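You operate a simulated robot arm through the tools that you are given. There is no shell and no other tool. Be economical: measure what you need, move in short steps, check, and stop when the job is done.

You are at the controls of a simulated robot arm. One attempt, no reset.

## Task
Fold down both crank knobs; shade on the night light, switch it on.

It is judged by the outcome, as a careful person would: the job done as asked, and still so three seconds after it is handed in. It fails if anything else is knocked over, pushed out of place, dropped, spilled or broken.

## Robot
A 7-joint arm with a two-finger parallel gripper, fixed in place. Base frame: the origin is at the foot of the arm, x ahead of it, y to its left, z up. Units: mm, degrees, N and s.
With the tool pointing down near the work surface it reaches from about 160 to 640 mm from the base axis. Its first joint turns from -66.0 to 66.0 degrees. Payload 1.57 kg.
Tool frame: the origin (TCP) lies between the finger pads and is the grasp point; the fingertips stand 30 mm ahead of it; z points along the fingers, y is the line along which they close. The gripper opens to 110 mm. The fingers are 24 mm wide and 12 mm thick; the gripper's body (48 by 112 mm) begins 78 mm behind the TCP.
Orientation is told as [roll, pitch, yaw] about the base's x, y, z axes, in that order, counted from this pose: with the fingers straight down and closing along the base's y, the tool's x points along the base's -x, its y along +y and its z along -z.

## Interface
- The arm moves only by the tool apply_moves. Its argument "targets" is a list of rows, each an object of numbers (a shift or turn left out is 0, a gripper value left out holds the last): "dx", "dy", "dz": the shift along the base's x, y, z in mm; "rx", "ry", "rz": the turn, a rotation vector about the base's x, y, z in degrees. In form: [{"dx": .., "dy": .., "dz": .., "rx": .., "ry": .., "rz": ..}, ...]. A call has 1 to 8 rows; each row shifts and turns the commanded pose from where the row before left it. "grip" is the closure in counts, from 0 (fully open) to 255 (shut), set as the call begins (left out, the last holds). A row lasts 0.2 s, in which the tool goes at most 50 mm and 8.6 degrees; a call with a longer step from one row to the next is refused whole, and so is a gripper value outside its range. Where a pose cannot be reached the arm comes as near as it can. A force on the tool above 40 N (or 10 N above the force at the start of the call, whichever is more), or a blocked arm, ends the call early, and 0.2 s more pass. Each finger travels about 108 mm/s and halts on what it meets, pressing with about 30 N; the grip force reading is that of the motor and also rises with nothing between the fingers. The clock runs only during rows and for 0.2 s after the last one: add rows that do not move to give the fingers time. The reply holds the time, the measured pose of the TCP, the force on the tool along the base axes, the opening and the grip force, in the units named above and with some noise, and new pictures: "show" is both (left out), scene, wrist or none.
- Cameras (640 x 400 px; columns grow to the right, rows downward): "scene" is fixed at [161.7, -413, 1392.9]; the picture's right is [0.59, -0.81, 0.00], its down [-0.60, -0.44, -0.66] and it looks along [0.54, 0.39, -0.75] (base axes); focal length 351 px, centre (320, 200). "wrist" rides on the gripper at [-36, 0, -80] in the tool frame; the picture's right is [0.00, -1.00, 0.00], its down [0.97, 0.00, -0.24] and it looks along [0.24, 0.00, 0.97] (tool axes); focal length 218 px, centre (320, 200).
- measure_at(camera, pixels): for up to 12 pixels [column, row] of the newest picture of that camera ("zoom" is the newest enlarged one), the place [x, y, z] in the base frame of the surface seen there, good to about 2 mm, but the place of the scene camera against the robot may be out by one fixed shift of up to 18 mm in any direction. It takes no simulated time.
- inspect(camera, box): a new picture of the part [left, top, right, bottom] of that camera's present view, enlarged. It takes no simulated time.
- finish_job(): hands the job in; it is judged then, once.

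Work in short steps. Measure before you move; look again where a grasp or a placing could have gone wrong, and mend it. You have 80 turns and 120 pictures in all, those below and enlarged ones among them. Open the gripper and draw the arm clear of the work before you hand the job in, unless the task says otherwise; then end with one line.

The tools are called after "Request:" as a command line: name --argument value ..., lists and objects as JSON in quotes. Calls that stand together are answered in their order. apply_moves: Moves the arm, as the interface text tells. Its arguments: {"type":"object","properties":{"targets":{"type":"array","items":{"type":"object","properties":{"dx":{"type":"number"},"dy":{"type":"number"},"dz":{"type":"number"},"rx":{"type":"number"},"ry":{"type":"number"},"rz":{"type":"number"}}}},"grip":{"type":"number"},"show":{"type":"string","enum":["both","scene","wrist","none"]}},"required":["targets"]} The other tools are called the same way: measure_at (camera, pixels) gives the place of the surface under pixels of a picture; inspect (camera, box) takes an enlarged picture of a part of a camera's view; finish_job () hands the job in.

At the start:

```text
time_s: 0.0
ee_pos: [428.8, 19.9, 912.1]
ee_rot: [0.0, 0.0, 0.1]
ft_force: [-0.6, 0.2, 0.5]
gripper_width: 110.0
gripper_force: 0.0
```

scene: 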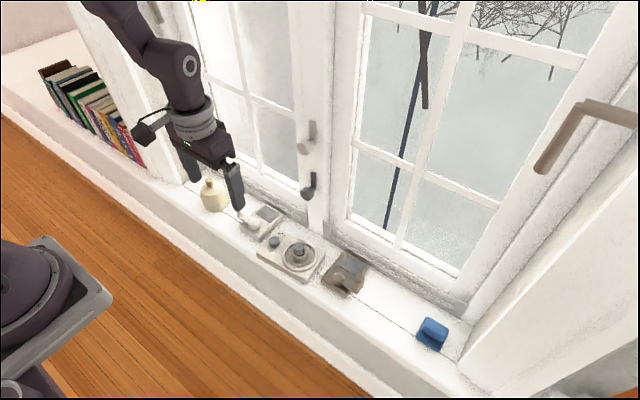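
wrist: 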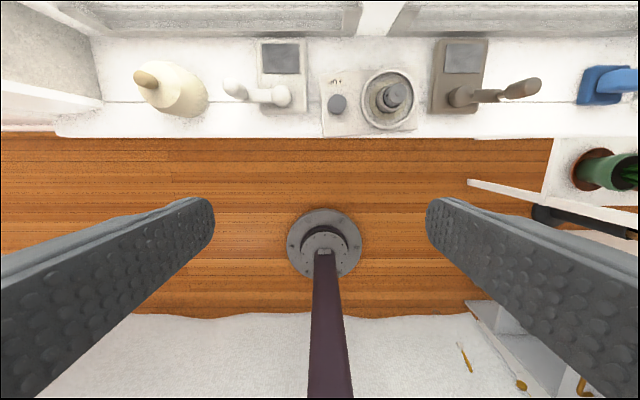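

I'll look closely at the objects on the sill first: the shade, the two cranks, the night light and the blue thing.

Request:
inspect --camera "wrist" --box '[120, 20, 440, 150]'

Request:
inspect --camera "scene" --box '[180, 160, 460, 360]'

Request:
inspect --camera "wrist" --box '[320, 20, 640, 150]'

```text
2.00 times, centred on (280, 85) of wrist
```

zoom: 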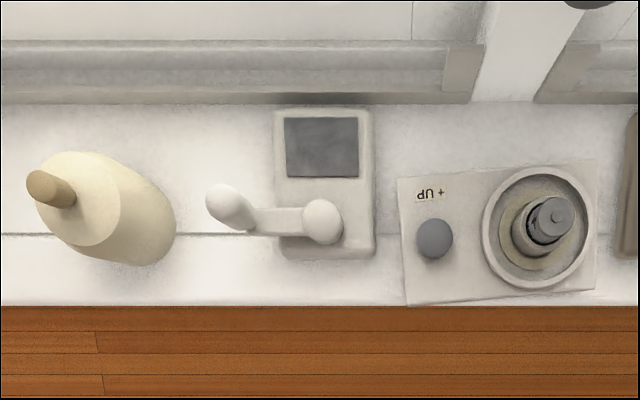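

```text
2.00 times, centred on (320, 260) of scene
```

zoom: 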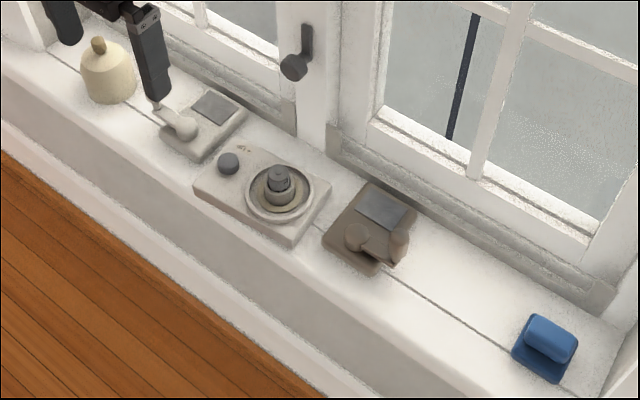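

```text
2.00 times, centred on (480, 85) of wrist
```

zoom: 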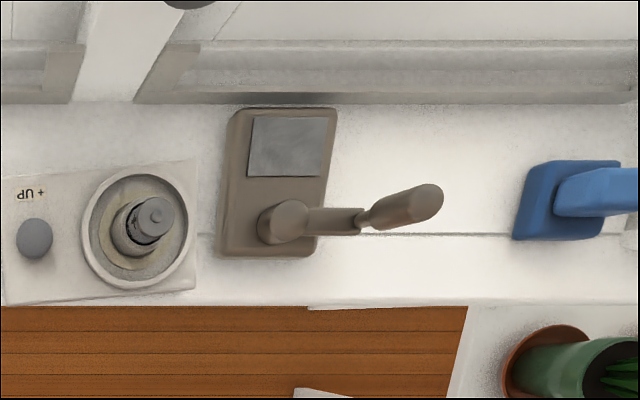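

I'll measure the shade, cranks and night light from the wrist view.

Request:
measure_at --camera "wrist" --pixels '[[145, 78], [165, 85], [203, 100], [232, 88], [258, 96], [281, 96], [281, 58], [337, 104], [395, 92], [372, 80], [332, 120], [410, 125]]'

Request:
measure_at --camera "wrist" --pixels '[[461, 96], [488, 96], [503, 95], [525, 88], [536, 84], [465, 58], [440, 90], [600, 85], [100, 90], [560, 100], [300, 125], [300, 33]]'

Request:
measure_at --camera "scene" --pixels '[[209, 183], [213, 192], [213, 207], [240, 216], [252, 222], [274, 242], [300, 247], [298, 268], [358, 278], [380, 281], [380, 292], [300, 250]]'

```text
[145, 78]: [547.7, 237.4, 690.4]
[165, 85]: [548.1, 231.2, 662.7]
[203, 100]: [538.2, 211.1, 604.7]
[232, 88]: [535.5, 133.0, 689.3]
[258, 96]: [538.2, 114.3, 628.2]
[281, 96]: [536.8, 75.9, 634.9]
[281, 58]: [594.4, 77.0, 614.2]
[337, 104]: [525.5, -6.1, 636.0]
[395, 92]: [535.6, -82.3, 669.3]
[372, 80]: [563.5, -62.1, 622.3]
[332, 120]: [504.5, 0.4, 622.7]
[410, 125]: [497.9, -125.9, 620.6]
```

```text
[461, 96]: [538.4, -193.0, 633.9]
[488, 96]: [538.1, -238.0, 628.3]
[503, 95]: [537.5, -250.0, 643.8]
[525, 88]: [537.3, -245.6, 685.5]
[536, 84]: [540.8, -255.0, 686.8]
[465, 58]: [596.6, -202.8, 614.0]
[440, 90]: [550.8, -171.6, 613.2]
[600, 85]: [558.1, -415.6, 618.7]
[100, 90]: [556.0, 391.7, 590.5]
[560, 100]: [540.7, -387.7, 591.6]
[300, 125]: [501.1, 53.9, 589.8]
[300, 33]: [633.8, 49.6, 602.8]
```

```text
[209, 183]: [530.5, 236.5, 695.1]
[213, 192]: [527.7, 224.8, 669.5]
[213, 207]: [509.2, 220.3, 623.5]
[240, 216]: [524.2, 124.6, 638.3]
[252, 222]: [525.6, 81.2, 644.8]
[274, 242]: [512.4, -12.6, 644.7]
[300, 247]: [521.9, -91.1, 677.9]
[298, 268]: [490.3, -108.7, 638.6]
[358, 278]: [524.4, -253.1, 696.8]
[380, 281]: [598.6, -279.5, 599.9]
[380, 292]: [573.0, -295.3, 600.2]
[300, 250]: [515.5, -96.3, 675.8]
```

Now I measure the window handles for clearance, and move closer to look at the night light.

Request:
measure_at --camera "scene" --pixels '[[307, 192], [304, 147], [545, 165], [330, 215], [265, 205]]'

Request:
apply_moves --targets '[{"dx": 35, "dy": -15, "dz": -30}, {"dx": 35, "dy": -15, "dz": -30}, {"dx": 20, "dy": -15, "dz": -30}, {"dx": 0, "dy": -5, "dz": -20}, {}]'

```text
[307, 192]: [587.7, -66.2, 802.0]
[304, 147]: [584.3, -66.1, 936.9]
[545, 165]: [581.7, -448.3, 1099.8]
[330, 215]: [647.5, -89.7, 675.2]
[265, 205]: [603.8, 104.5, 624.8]
```

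```text
time_s: 1.2
ee_pos: [519.5, -30.5, 803.1]
ee_rot: [0.0, 0.1, 0.0]
ft_force: [0.9, -0.1, 0.5]
gripper_width: 110.1
gripper_force: 0.1
```

scene: 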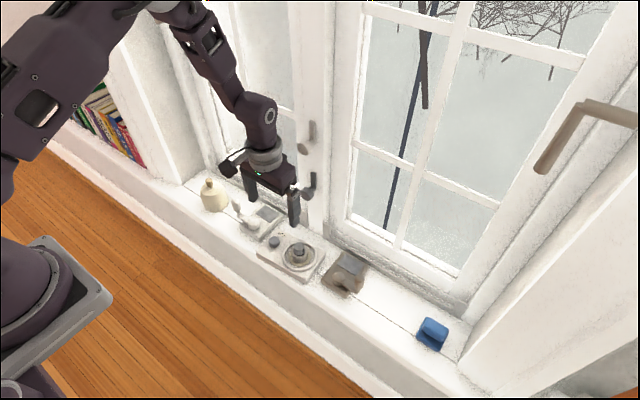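
wrist: 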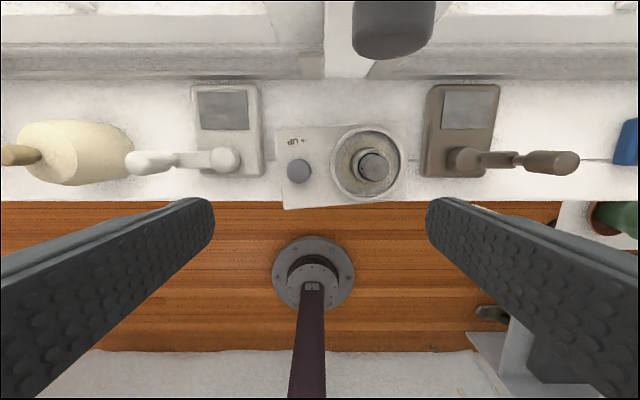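

Request:
inspect --camera "wrist" --box '[260, 100, 420, 220]'

Request:
inspect --camera "wrist" --box '[420, 80, 600, 190]'

Request:
inspect --camera "wrist" --box '[110, 80, 290, 190]'

Request:
inspect --camera "scene" --box '[310, 235, 390, 305]'

Request:
inspect --camera "scene" --box '[190, 160, 290, 250]'

```text
3.33 times, centred on (340, 160) of wrist
```

zoom: 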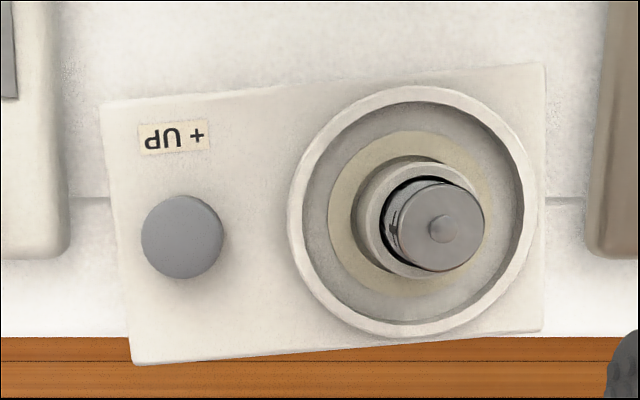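

```text
3.56 times, centred on (510, 135) of wrist
```

zoom: 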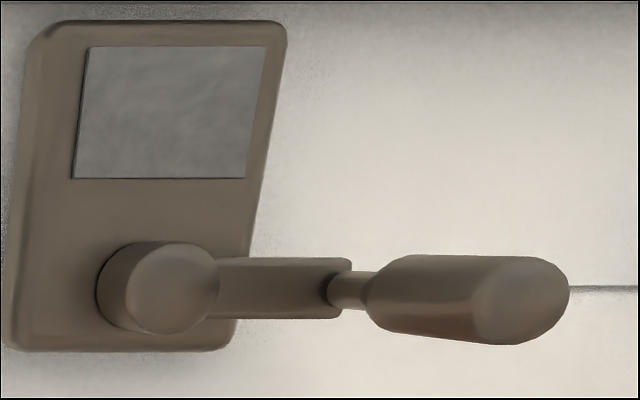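

```text
3.56 times, centred on (200, 135) of wrist
```

zoom: 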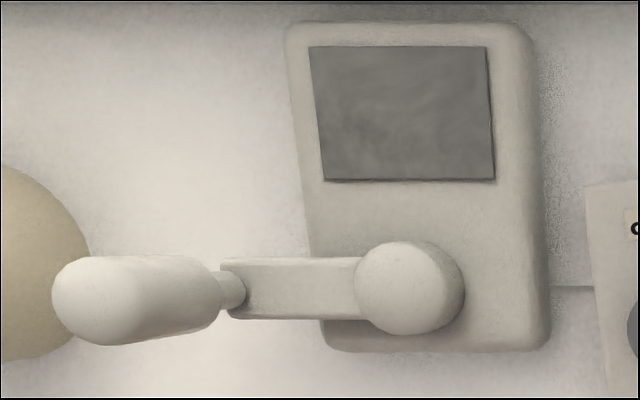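

```text
5.71 times, centred on (350, 270) of scene
```

zoom: 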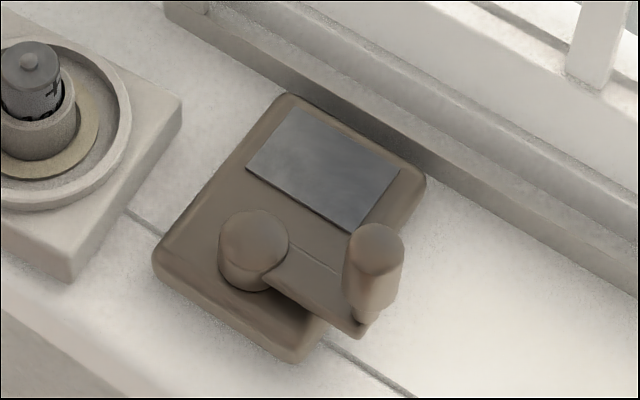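

```text
4.44 times, centred on (240, 205) of scene
```

zoom: 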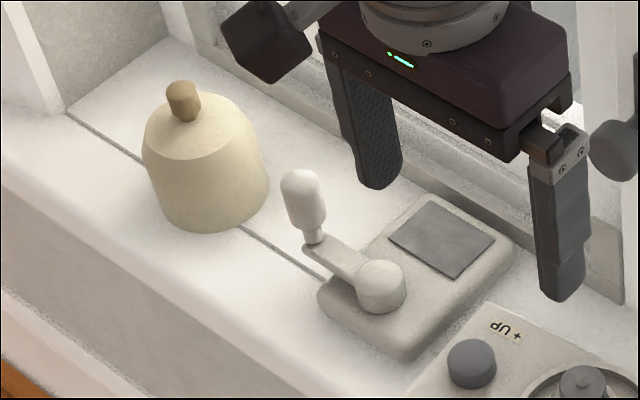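

Request:
inspect --camera "scene" --box '[280, 232, 320, 262]'

Request:
measure_at --camera "wrist" --pixels '[[370, 157], [372, 168], [363, 163], [355, 150], [350, 145], [340, 150], [335, 165], [386, 135], [298, 171], [398, 190]]'

```text
13.33 times, centred on (300, 247) of scene
```

zoom: 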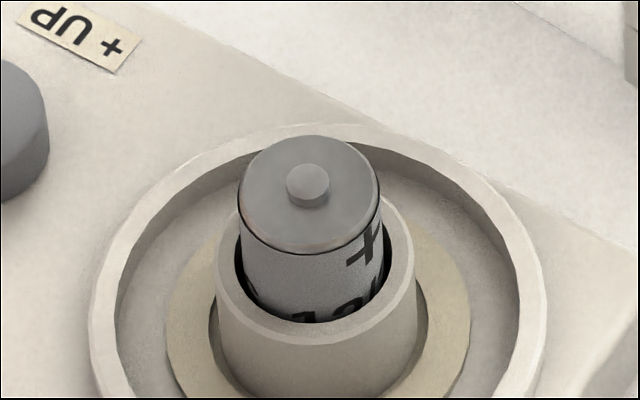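

```text
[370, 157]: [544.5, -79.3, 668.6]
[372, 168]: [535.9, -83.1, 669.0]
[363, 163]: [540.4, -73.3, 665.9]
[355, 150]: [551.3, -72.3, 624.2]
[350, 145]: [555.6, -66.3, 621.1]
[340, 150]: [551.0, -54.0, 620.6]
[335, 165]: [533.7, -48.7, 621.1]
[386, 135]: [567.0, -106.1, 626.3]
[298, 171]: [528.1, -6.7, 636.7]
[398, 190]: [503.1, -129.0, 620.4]
```

The battery is "+" up, so the light is fine as is. I'll measure both crank hinges more closely and move over the white crank.

Request:
measure_at --camera "wrist" --pixels '[[178, 161], [172, 160], [140, 164], [150, 153], [182, 156], [190, 161], [224, 160], [515, 161], [522, 161], [570, 165], [505, 160], [465, 161]]'

Request:
apply_moves --targets '[{"dx": 0, "dy": 45, "dz": 0}, {"dx": 0, "dy": 45, "dz": 0}, {"dx": 0, "dy": 45, "dz": -20}, {}]' --show "wrist"

```text
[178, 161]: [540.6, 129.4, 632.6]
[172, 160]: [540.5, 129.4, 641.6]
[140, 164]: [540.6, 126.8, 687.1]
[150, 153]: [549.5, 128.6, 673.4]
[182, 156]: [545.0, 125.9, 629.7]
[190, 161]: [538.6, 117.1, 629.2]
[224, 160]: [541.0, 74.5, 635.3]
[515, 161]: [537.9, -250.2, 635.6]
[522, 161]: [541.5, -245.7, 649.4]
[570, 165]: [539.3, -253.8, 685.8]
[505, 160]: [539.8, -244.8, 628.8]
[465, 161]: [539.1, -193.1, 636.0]
```

```text
time_s: 2.2
ee_pos: [516.9, 104.6, 786.3]
ee_rot: [0.0, -0.1, 0.0]
ft_force: [0.0, -0.5, -0.2]
gripper_width: 109.9
gripper_force: 0.0
```

wrist: 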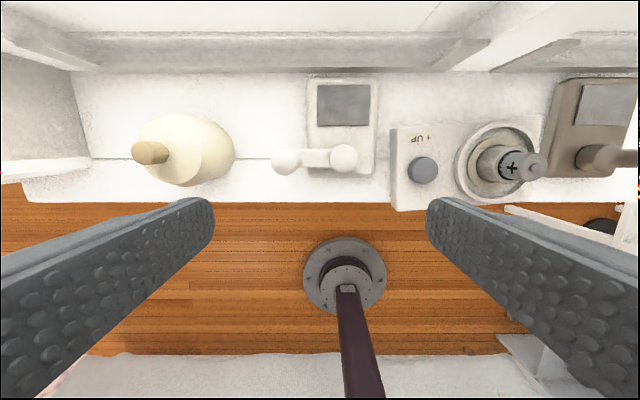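

Request:
inspect --camera "wrist" --box '[110, 90, 270, 200]'

Request:
measure_at --camera "wrist" --pixels '[[138, 153], [150, 146], [150, 160], [145, 153], [164, 154], [184, 118], [184, 184], [200, 150], [233, 150], [210, 123], [215, 180], [190, 150]]'

```text
3.64 times, centred on (190, 145) of wrist
```

zoom: 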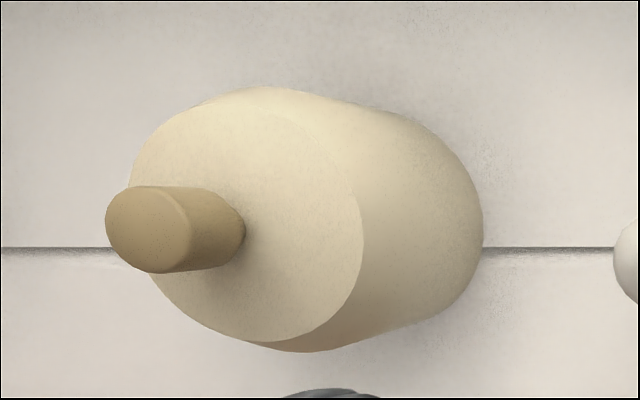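

```text
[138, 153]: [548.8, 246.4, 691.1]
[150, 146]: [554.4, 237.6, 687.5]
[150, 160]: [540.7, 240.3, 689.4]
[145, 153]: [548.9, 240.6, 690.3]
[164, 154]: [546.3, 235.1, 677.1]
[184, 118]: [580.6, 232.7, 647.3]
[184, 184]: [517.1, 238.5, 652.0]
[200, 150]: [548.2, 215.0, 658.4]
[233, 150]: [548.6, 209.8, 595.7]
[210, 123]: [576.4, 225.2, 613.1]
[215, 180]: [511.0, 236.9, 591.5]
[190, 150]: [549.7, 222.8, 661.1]
```

Shade centre is near (548, 242), with its tan knob spanning z 663–690. I move above it and partly close the gripper.

Request:
apply_moves --targets '[{"dx": 8, "dy": 45}, {"dx": 8, "dy": 45}, {"dx": 8, "dy": 40, "dz": -15}, {"dx": 7, "dy": 7, "dz": -15}, {}]' --grip 130

```text
time_s: 3.4
ee_pos: [547.3, 240.9, 752.4]
ee_rot: [0.0, 0.0, 0.0]
ft_force: [0.3, 0.5, -0.8]
gripper_width: 54.0
gripper_force: 0.0
```

scene: 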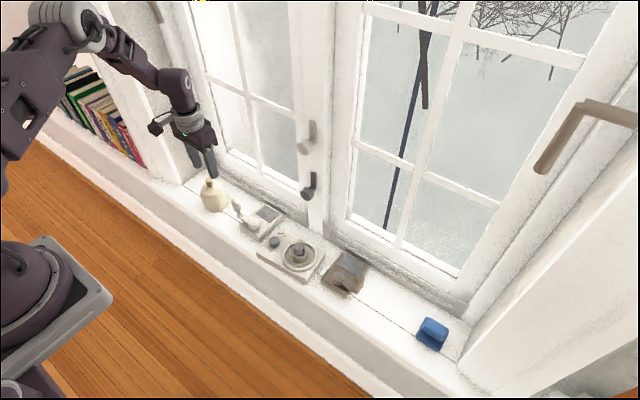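
wrist: 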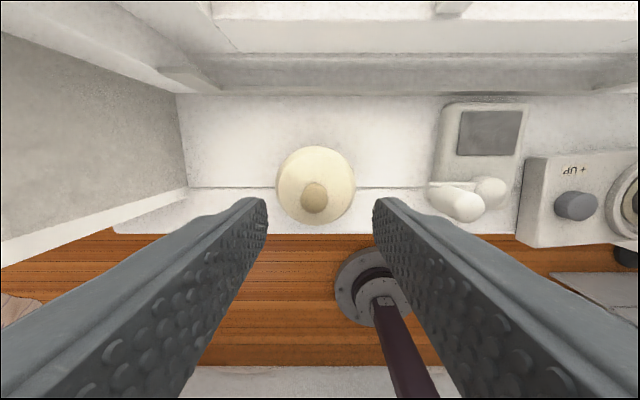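

Request:
measure_at --camera "wrist" --pixels '[[314, 200], [306, 200], [322, 200], [314, 188], [314, 208], [284, 180], [349, 180], [315, 150], [278, 190], [355, 190]]'

```text
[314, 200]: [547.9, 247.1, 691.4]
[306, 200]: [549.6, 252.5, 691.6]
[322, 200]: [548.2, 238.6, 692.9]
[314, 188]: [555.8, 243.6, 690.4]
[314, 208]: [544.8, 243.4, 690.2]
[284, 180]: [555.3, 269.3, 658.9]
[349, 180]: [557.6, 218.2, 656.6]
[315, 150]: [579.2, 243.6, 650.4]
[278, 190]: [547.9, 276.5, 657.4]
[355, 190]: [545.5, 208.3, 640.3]
```

Knob centre is about (549, 245). I descend so the tips stop just above the shade's shoulder, then close.

Request:
apply_moves --targets '[{"dx": 2, "dy": 4, "dz": -25}, {"dz": -20}, {"dz": -9}, {}]' --show "none"

Request:
apply_moves --targets '[{}, {}, {}]' --grip 255

```text
time_s: 4.4
ee_pos: [551.4, 245.8, 698.1]
ee_rot: [0.1, 0.0, 0.1]
ft_force: [-0.1, -0.1, 0.3]
gripper_width: 54.0
gripper_force: 0.0
```

```text
time_s: 5.2
ee_pos: [549.8, 244.8, 698.3]
ee_rot: [0.0, 0.0, 0.1]
ft_force: [-0.3, -0.3, -0.7]
gripper_width: 17.7
gripper_force: 29.9
```

scene: 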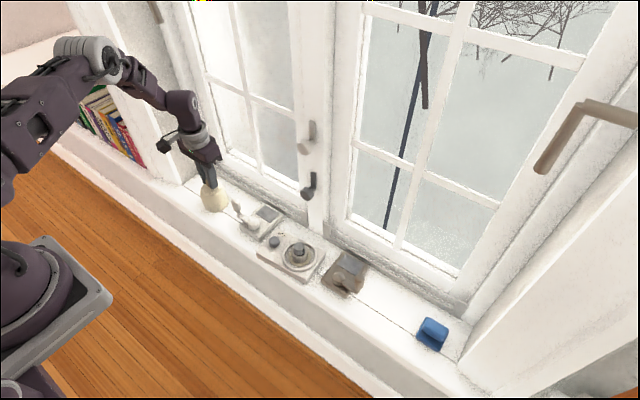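
wrist: 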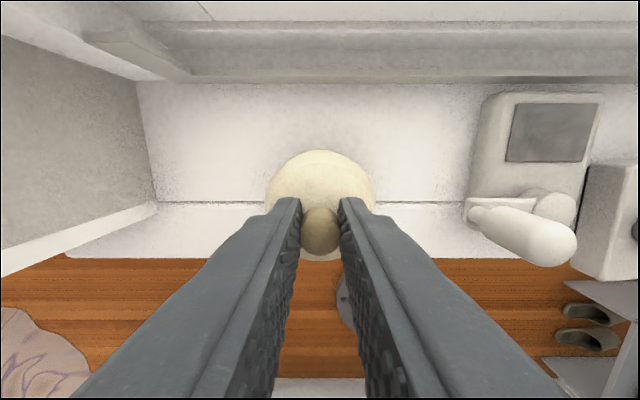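

The knob is gripped (17.7 mm). I lift slowly, then check.

Request:
apply_moves --targets '[{"dz": 10}, {"dz": 25}, {"dz": 40}, {"dz": 40, "dx": -15}, {"dz": 10, "dx": -15}, {}]'

```text
time_s: 6.6
ee_pos: [520.1, 244.5, 822.5]
ee_rot: [0.0, 0.0, -0.1]
ft_force: [-0.5, -0.1, -0.4]
gripper_width: 17.7
gripper_force: 30.2
```

scene: 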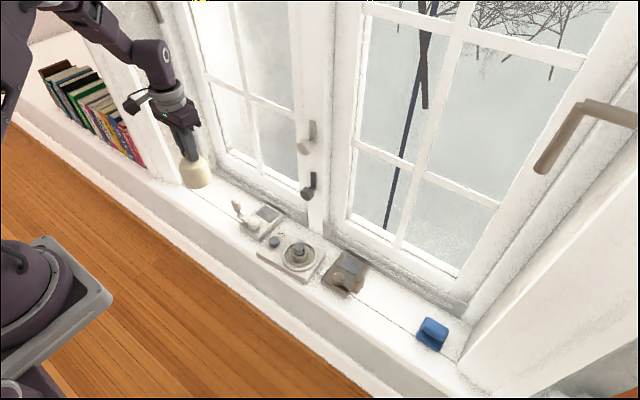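
wrist: 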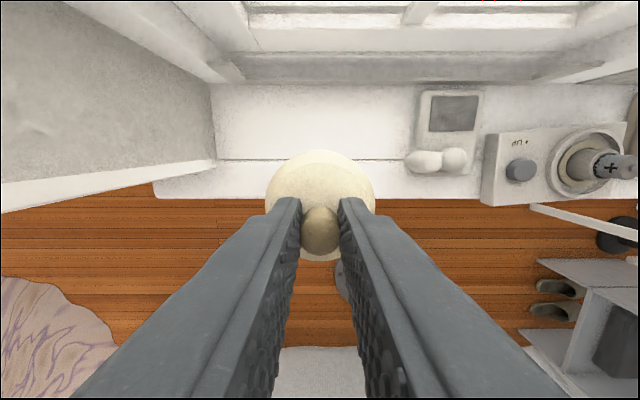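

Shade is held upright. I carry it toward the light, held back in x, and stop short to measure the window handle and ring.

Request:
apply_moves --targets '[{"dy": -45, "dx": -5}, {"dy": -45, "dx": -5}, {"dy": -45, "dx": -5}, {"dy": -45}, {"dy": -45}, {"dy": -45}, {}]'

```text
time_s: 8.2
ee_pos: [505.4, -24.4, 821.8]
ee_rot: [-0.1, -0.1, 0.1]
ft_force: [0.0, 0.4, -1.2]
gripper_width: 17.5
gripper_force: 29.9
```

scene: 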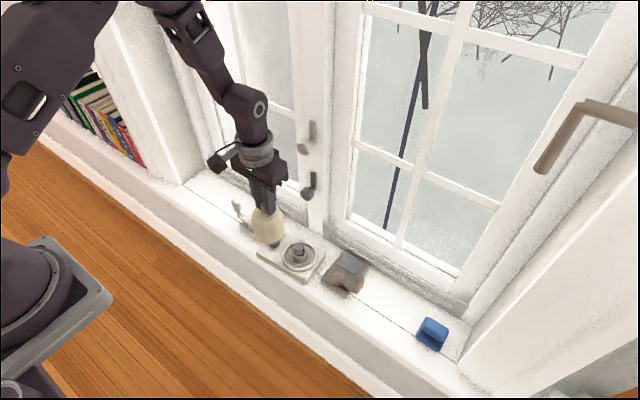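
wrist: 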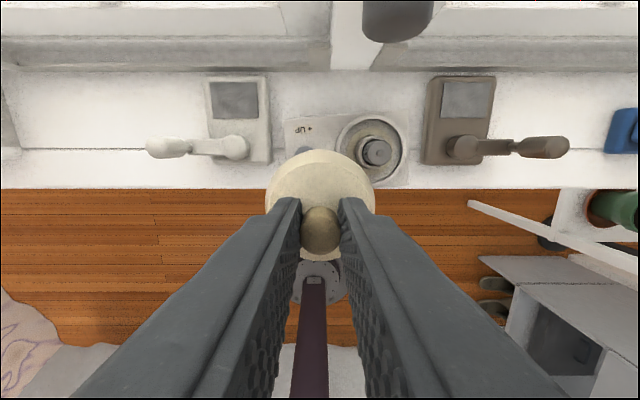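

Request:
measure_at --camera "wrist" --pixels '[[397, 38], [397, 30], [397, 10], [365, 25], [430, 15], [372, 115], [338, 145], [407, 150], [376, 146], [372, 187], [376, 153]]'

Request:
inspect --camera "wrist" --box '[310, 100, 430, 200]'

Request:
measure_at --camera "scene" --pixels '[[312, 175], [311, 185], [305, 190], [318, 145], [305, 147], [211, 162]]'

```text
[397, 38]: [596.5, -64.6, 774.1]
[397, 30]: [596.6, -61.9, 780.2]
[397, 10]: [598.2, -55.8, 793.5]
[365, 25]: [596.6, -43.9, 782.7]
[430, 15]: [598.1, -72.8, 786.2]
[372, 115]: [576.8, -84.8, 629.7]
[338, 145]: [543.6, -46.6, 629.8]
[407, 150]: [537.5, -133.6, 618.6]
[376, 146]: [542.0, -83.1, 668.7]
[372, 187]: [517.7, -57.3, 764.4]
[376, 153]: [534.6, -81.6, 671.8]
```

```text
4.00 times, centred on (370, 150) of wrist
```

zoom: 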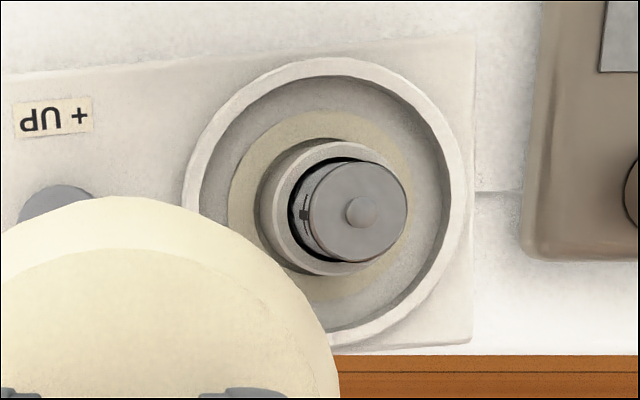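

```text
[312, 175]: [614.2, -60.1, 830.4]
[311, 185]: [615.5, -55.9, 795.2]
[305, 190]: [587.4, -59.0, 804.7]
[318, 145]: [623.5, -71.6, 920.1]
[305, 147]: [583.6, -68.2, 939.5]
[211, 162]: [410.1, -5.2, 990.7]
```

Request:
inspect --camera "wrist" --box '[256, 140, 384, 270]'

```text
3.08 times, centred on (320, 205) of wrist
```

zoom: 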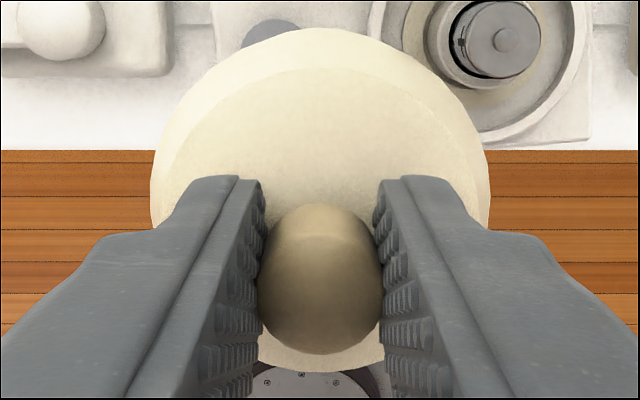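

The handle knob front is at x≈597, z≈774–800, below the gripper body; clearance is fine. The ring centre is about (535.5, -86), so I go above it.

Request:
apply_moves --targets '[{"dx": 5, "dy": -35}, {"dx": 15, "dy": -20}, {"dx": 10.5, "dy": -6.5}, {"dz": -15}, {"dz": -12}, {}]'

```text
time_s: 9.6
ee_pos: [536.8, -85.2, 795.0]
ee_rot: [0.0, 0.1, 0.0]
ft_force: [-0.7, -0.1, 0.0]
gripper_width: 17.3
gripper_force: 29.9
```

scene: 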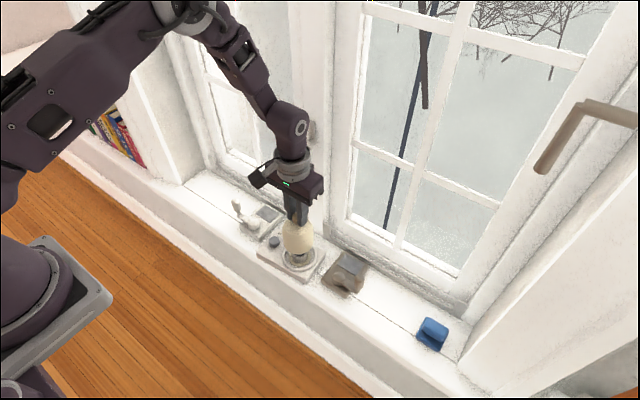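
wrist: 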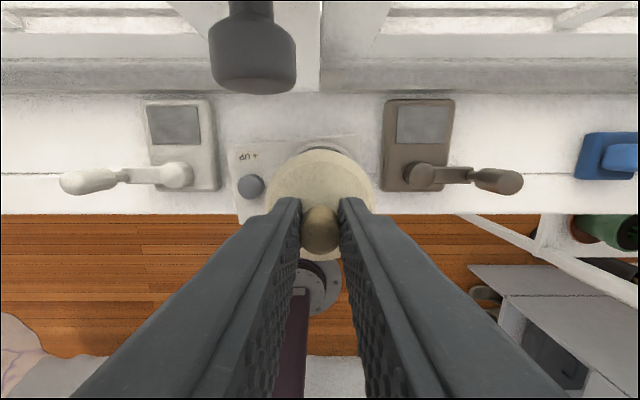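

Request:
inspect --camera "scene" --box '[255, 200, 345, 290]'

Request:
inspect --camera "wrist" --box '[230, 120, 410, 230]'

```text
4.44 times, centred on (300, 245) of scene
```

zoom: 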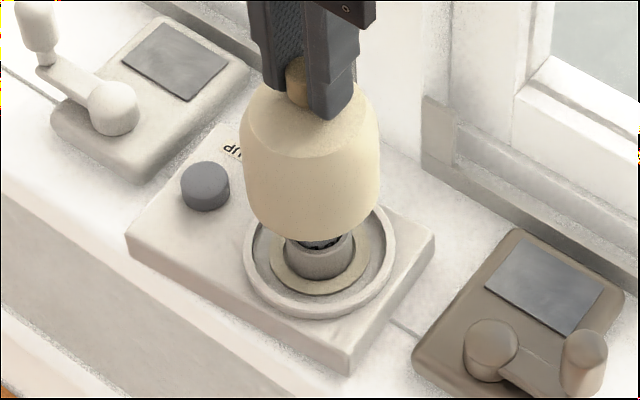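

```text
3.56 times, centred on (320, 175) of wrist
```

zoom: 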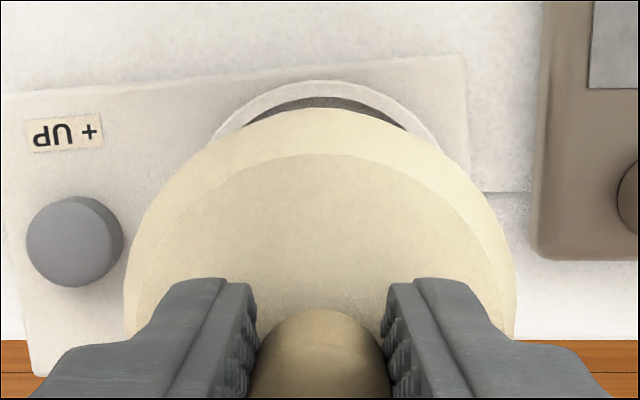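

Alignment looks good; a nudge of about -1.2 mm in y. I lower to just above the ring, then slowly.

Request:
apply_moves --targets '[{"dy": -1.2, "dz": -15}, {"dz": -20}, {"dz": -18}, {}]'

```text
time_s: 10.6
ee_pos: [535.0, -86.0, 742.0]
ee_rot: [0.0, 0.0, 0.0]
ft_force: [-0.9, 0.4, -0.4]
gripper_width: 17.2
gripper_force: 30.3
```

scene: 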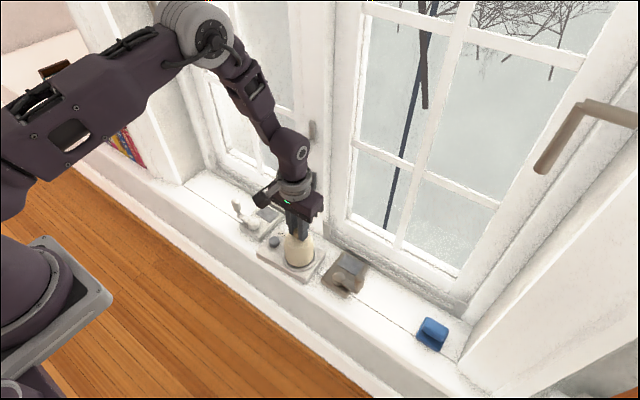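
wrist: 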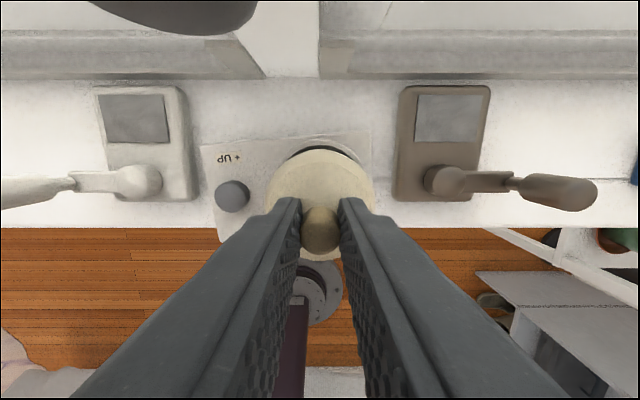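

Request:
inspect --camera "wrist" --box '[240, 120, 400, 220]'

Request:
inspect --camera "scene" --box '[260, 220, 340, 290]'

```text
4.00 times, centred on (320, 170) of wrist
```

zoom: 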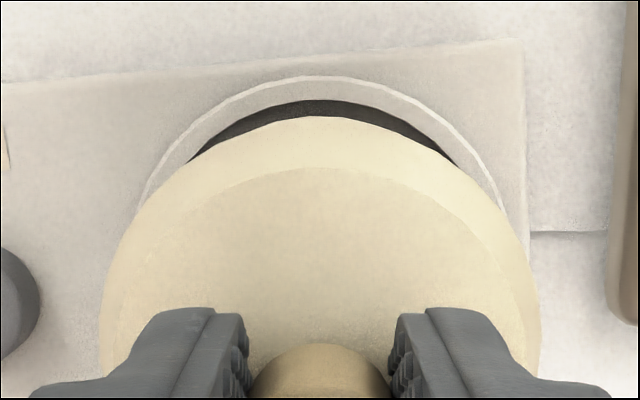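

```text
5.71 times, centred on (300, 255) of scene
```

zoom: 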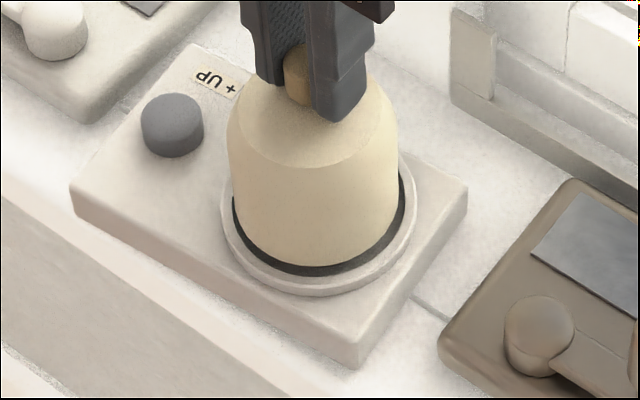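

Well centred. I lower in small steps until it seats.

Request:
apply_moves --targets '[{"dy": -0.5, "dz": -4}, {"dz": -4}, {"dz": -3}, {}]' --show "none"

Request:
apply_moves --targets '[{"dz": -2}, {"dz": -2}, {}]'

```text
time_s: 11.6
ee_pos: [535.4, -86.8, 732.1]
ee_rot: [0.0, 0.0, -0.1]
ft_force: [-0.3, -0.3, -0.5]
gripper_width: 17.5
gripper_force: 30.0
```

```text
time_s: 12.4
ee_pos: [537.1, -87.8, 729.1]
ee_rot: [-0.1, 0.1, 0.0]
ft_force: [-2.3, 0.0, 5.7]
gripper_width: 17.2
gripper_force: 30.7
```

scene: 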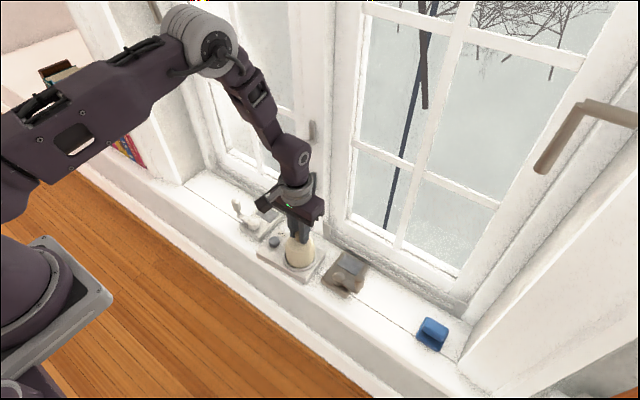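
wrist: 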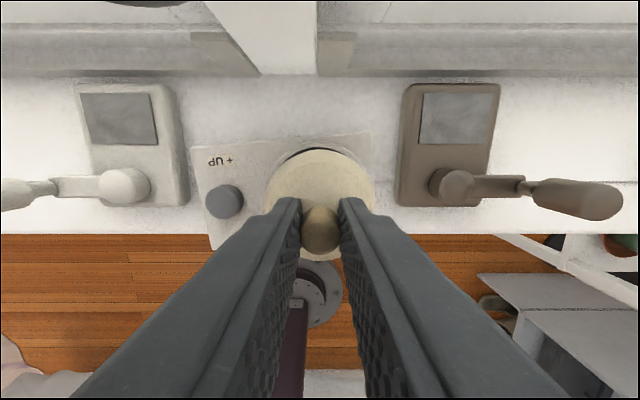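

Request:
inspect --camera "scene" --box '[260, 220, 340, 290]'

Request:
inspect --camera "wrist" --box '[240, 120, 400, 220]'

```text
5.71 times, centred on (300, 255) of scene
```

zoom: 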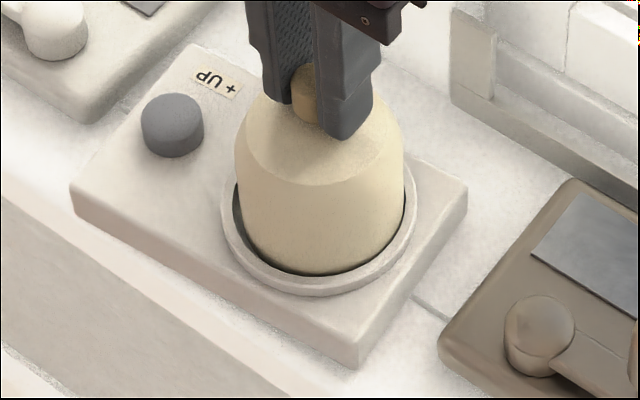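

```text
4.00 times, centred on (320, 170) of wrist
```

zoom: 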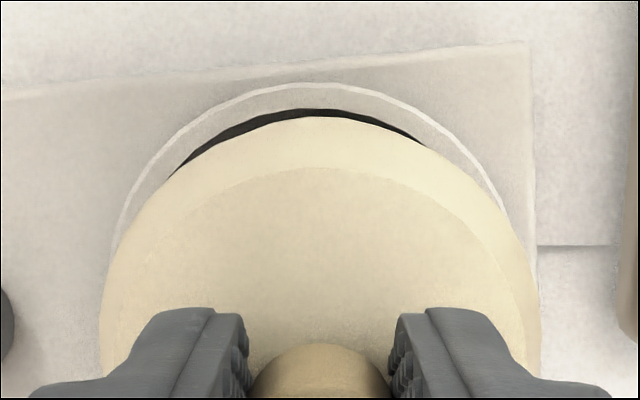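

The shade sits inside the ring. I release and rise.

Request:
apply_moves --targets '[{}, {}, {"dz": 15}, {"dz": 30}, {"dz": 30, "dx": -10}, {}]' --grip 150

```text
time_s: 13.8
ee_pos: [526.5, -86.3, 804.5]
ee_rot: [0.0, 0.0, 0.1]
ft_force: [0.8, 0.4, 0.0]
gripper_width: 45.3
gripper_force: 0.0
```

scene: 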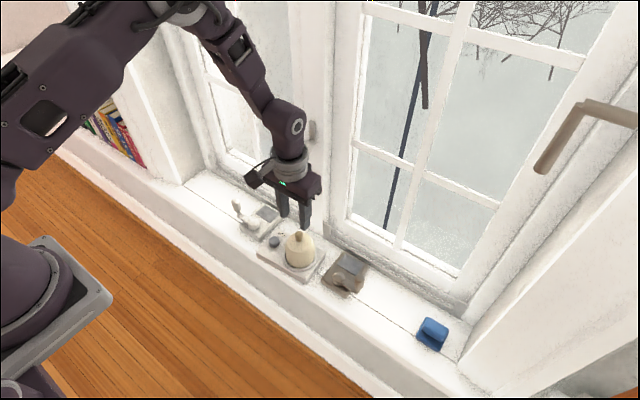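
wrist: 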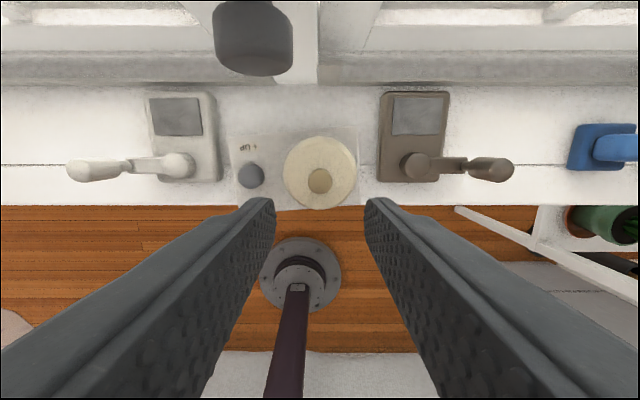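

The shade stands in place. Next I close the fingers and move above the grey button at (527, -6.5).

Request:
apply_moves --targets '[{"dy": 40}, {"dy": 40, "dz": -20}, {"dz": -40}, {"dz": -40}, {}, {}]' --grip 255

```text
time_s: 15.2
ee_pos: [526.6, -7.2, 704.5]
ee_rot: [0.0, 0.0, -0.1]
ft_force: [-1.2, 0.5, -0.2]
gripper_width: 0.0
gripper_force: 21.0
```

scene: 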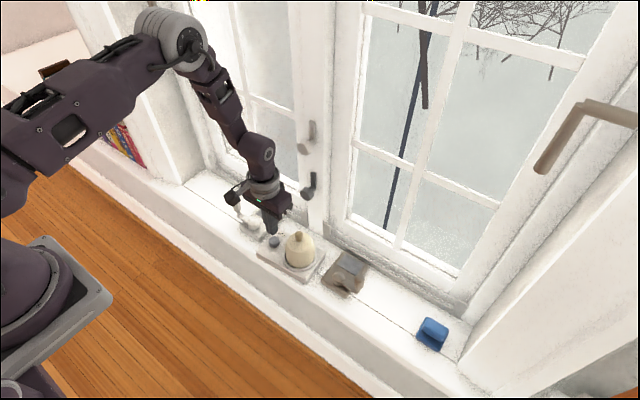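
wrist: 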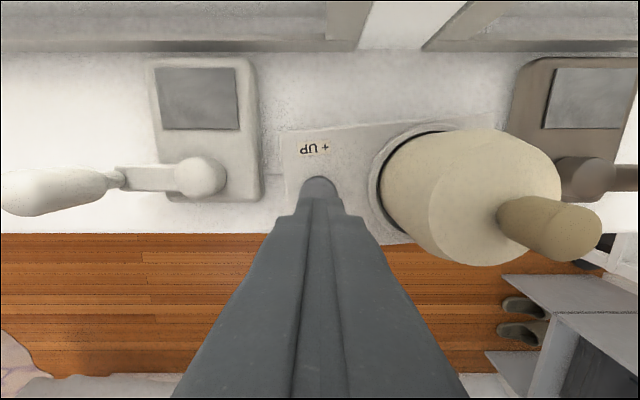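

Fingertips are right above the button. I descend and press gently.

Request:
apply_moves --targets '[{"dz": -20}, {"dz": -12}, {"dz": -4}, {"dz": -2}, {}]' --show "none"

Request:
apply_moves --targets '[{"dz": -2}, {"dz": -2}, {}]' --show "scene"

```text
time_s: 16.4
ee_pos: [526.7, -8.8, 663.1]
ee_rot: [0.0, -0.1, 0.0]
ft_force: [1.4, 0.0, 1.5]
gripper_width: 0.0
gripper_force: 21.6
```

```text
time_s: 17.2
ee_pos: [525.8, -8.6, 662.2]
ee_rot: [-0.1, 0.0, 0.1]
ft_force: [1.3, -1.2, 2.6]
gripper_width: 0.3
gripper_force: 21.3
```

scene: 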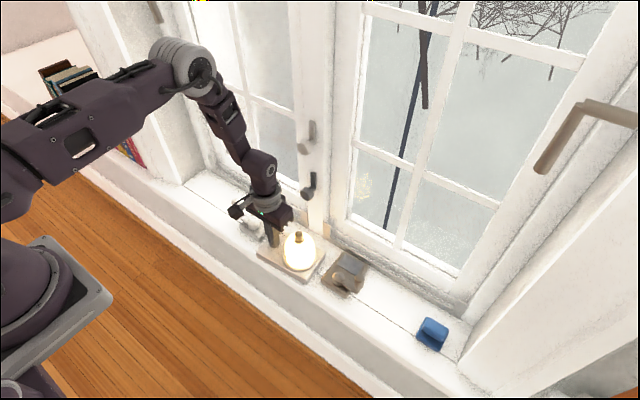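

The lamp glows. I rise to confirm it stays on, then move above the white crank's arm between hub and knob.

Request:
apply_moves --targets '[{"dz": 15}, {"dz": 40}, {"dy": 45, "dx": 6, "dz": 20}, {"dy": 45, "dx": 6}, {"dy": 12}, {}]'

```text
time_s: 18.6
ee_pos: [540.0, 97.2, 736.7]
ee_rot: [0.1, 0.0, 0.0]
ft_force: [-0.3, -0.6, 1.5]
gripper_width: 0.0
gripper_force: 21.4
```

scene: 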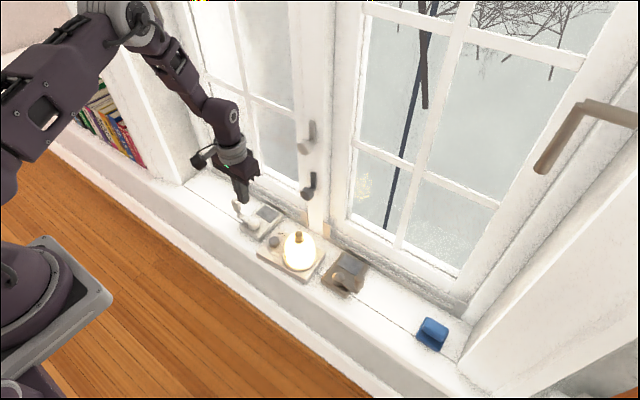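
wrist: 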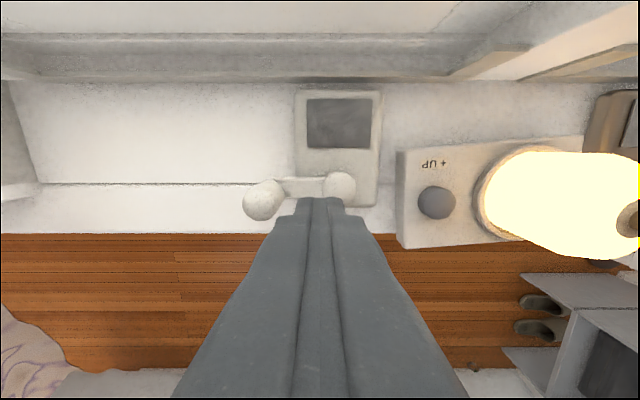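

Light stays on. I lower the closed fingers between hub and knob (tip z≈668) and push the knob outward (+y) gently to see if it hinges that way.

Request:
apply_moves --targets '[{"dz": -20}, {"dz": -18}, {"dy": 6}, {"dy": 5}, {"dy": 5}, {}]'

```text
time_s: 20.0
ee_pos: [538.6, 111.5, 697.7]
ee_rot: [-0.1, 0.0, 0.0]
ft_force: [0.5, 0.4, 0.2]
gripper_width: 0.2
gripper_force: 21.2
```

scene: 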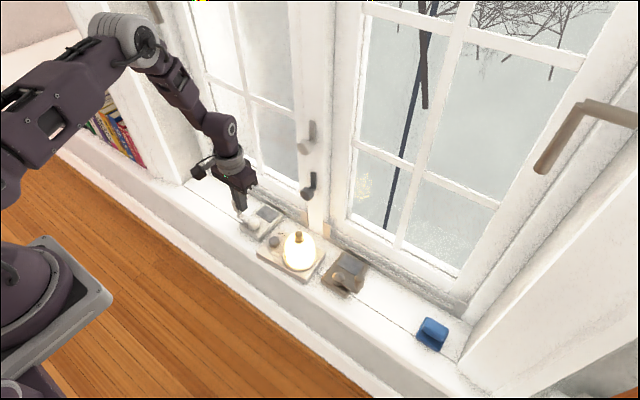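
wrist: 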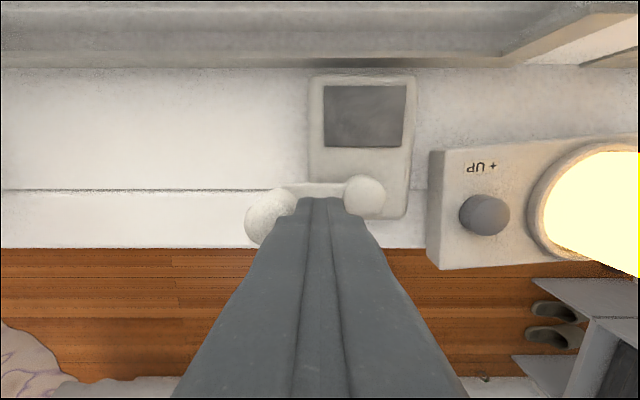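

Request:
apply_moves --targets '[{"dy": 4}, {"dy": 4}, {}]'

```text
time_s: 20.8
ee_pos: [540.1, 119.5, 698.3]
ee_rot: [0.0, 0.0, 0.0]
ft_force: [-0.2, -1.3, 2.3]
gripper_width: 0.1
gripper_force: 21.5
```

scene: 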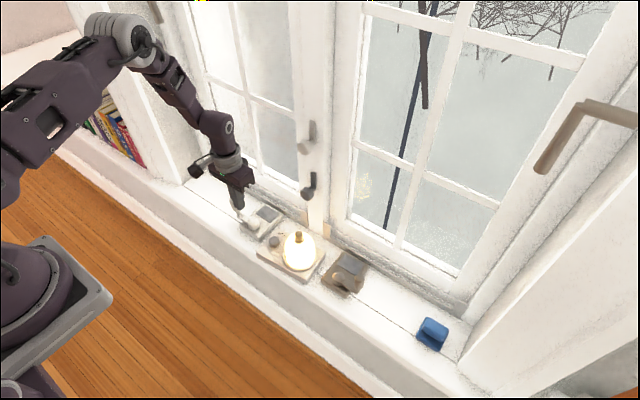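
wrist: 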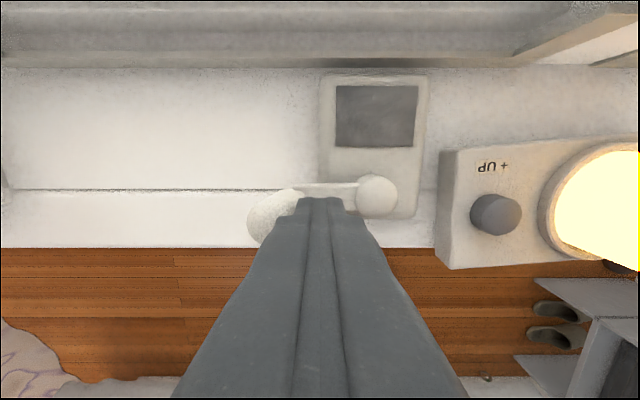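

Request:
inspect --camera "wrist" --box '[220, 150, 420, 270]'

Request:
inspect --camera "scene" --box '[210, 180, 290, 250]'

```text
3.20 times, centred on (320, 210) of wrist
```

zoom: 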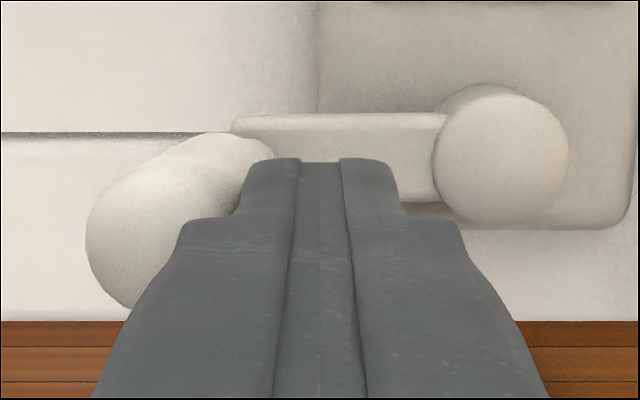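

```text
5.71 times, centred on (250, 215) of scene
```

zoom: 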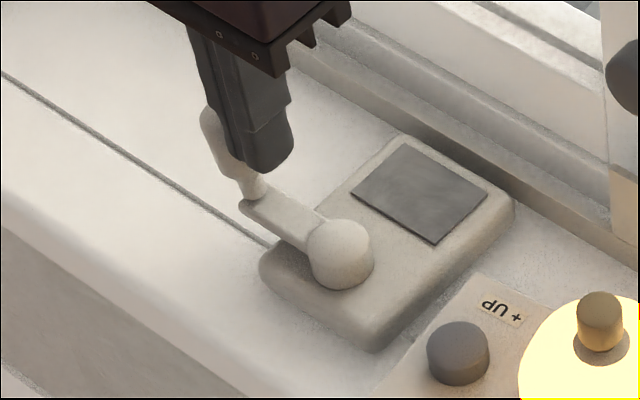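

The knob follows with little force: it hinges outward. I continue along the arc, pushing out and gradually down.

Request:
apply_moves --targets '[{"dy": 6, "dz": -1}, {"dy": 6, "dz": -2}, {"dy": 6, "dz": -3}, {"dy": 6, "dz": -4}, {}]'

```text
time_s: 22.0
ee_pos: [539.0, 142.6, 688.7]
ee_rot: [0.0, 0.0, 0.1]
ft_force: [-0.3, -0.7, 0.4]
gripper_width: 0.0
gripper_force: 21.5
```

scene: 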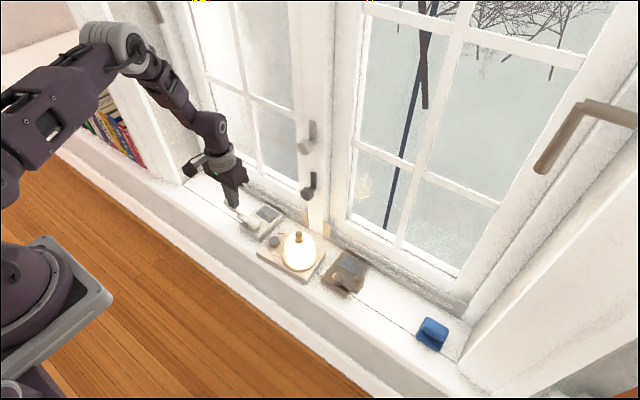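
wrist: 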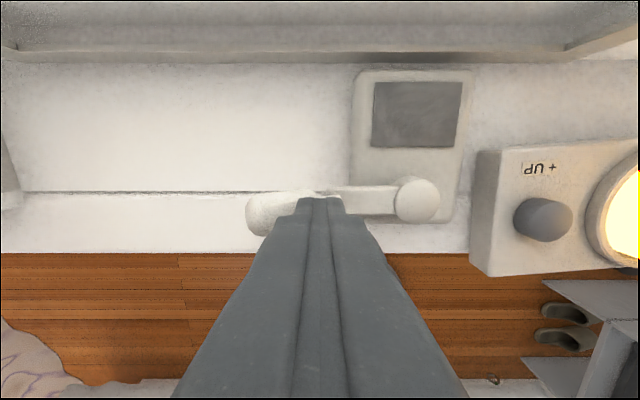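

The knob now leans over about half way. I keep going out and down.

Request:
apply_moves --targets '[{"dy": 6, "dz": -5}, {"dy": 6, "dz": -6}, {"dy": 4, "dz": -8}, {"dy": 2, "dz": -6}, {}]'

```text
time_s: 22.7
ee_pos: [540.9, 154.4, 675.9]
ee_rot: [-0.2, 0.1, -0.1]
ft_force: [-7.5, -2.7, 21.0]
gripper_width: 0.0
gripper_force: 21.2
stopped in row 3: the force on the tool passed its limit (the readings are from after the stop); the commanded pose is now the measured one
```

scene: 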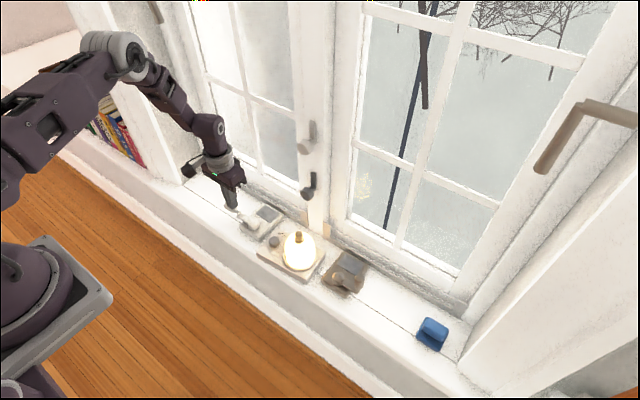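
wrist: 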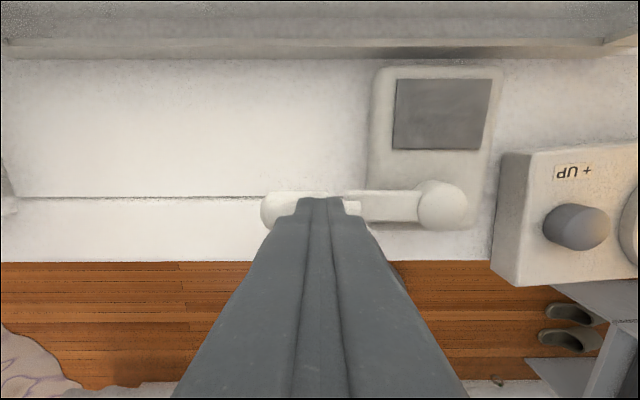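

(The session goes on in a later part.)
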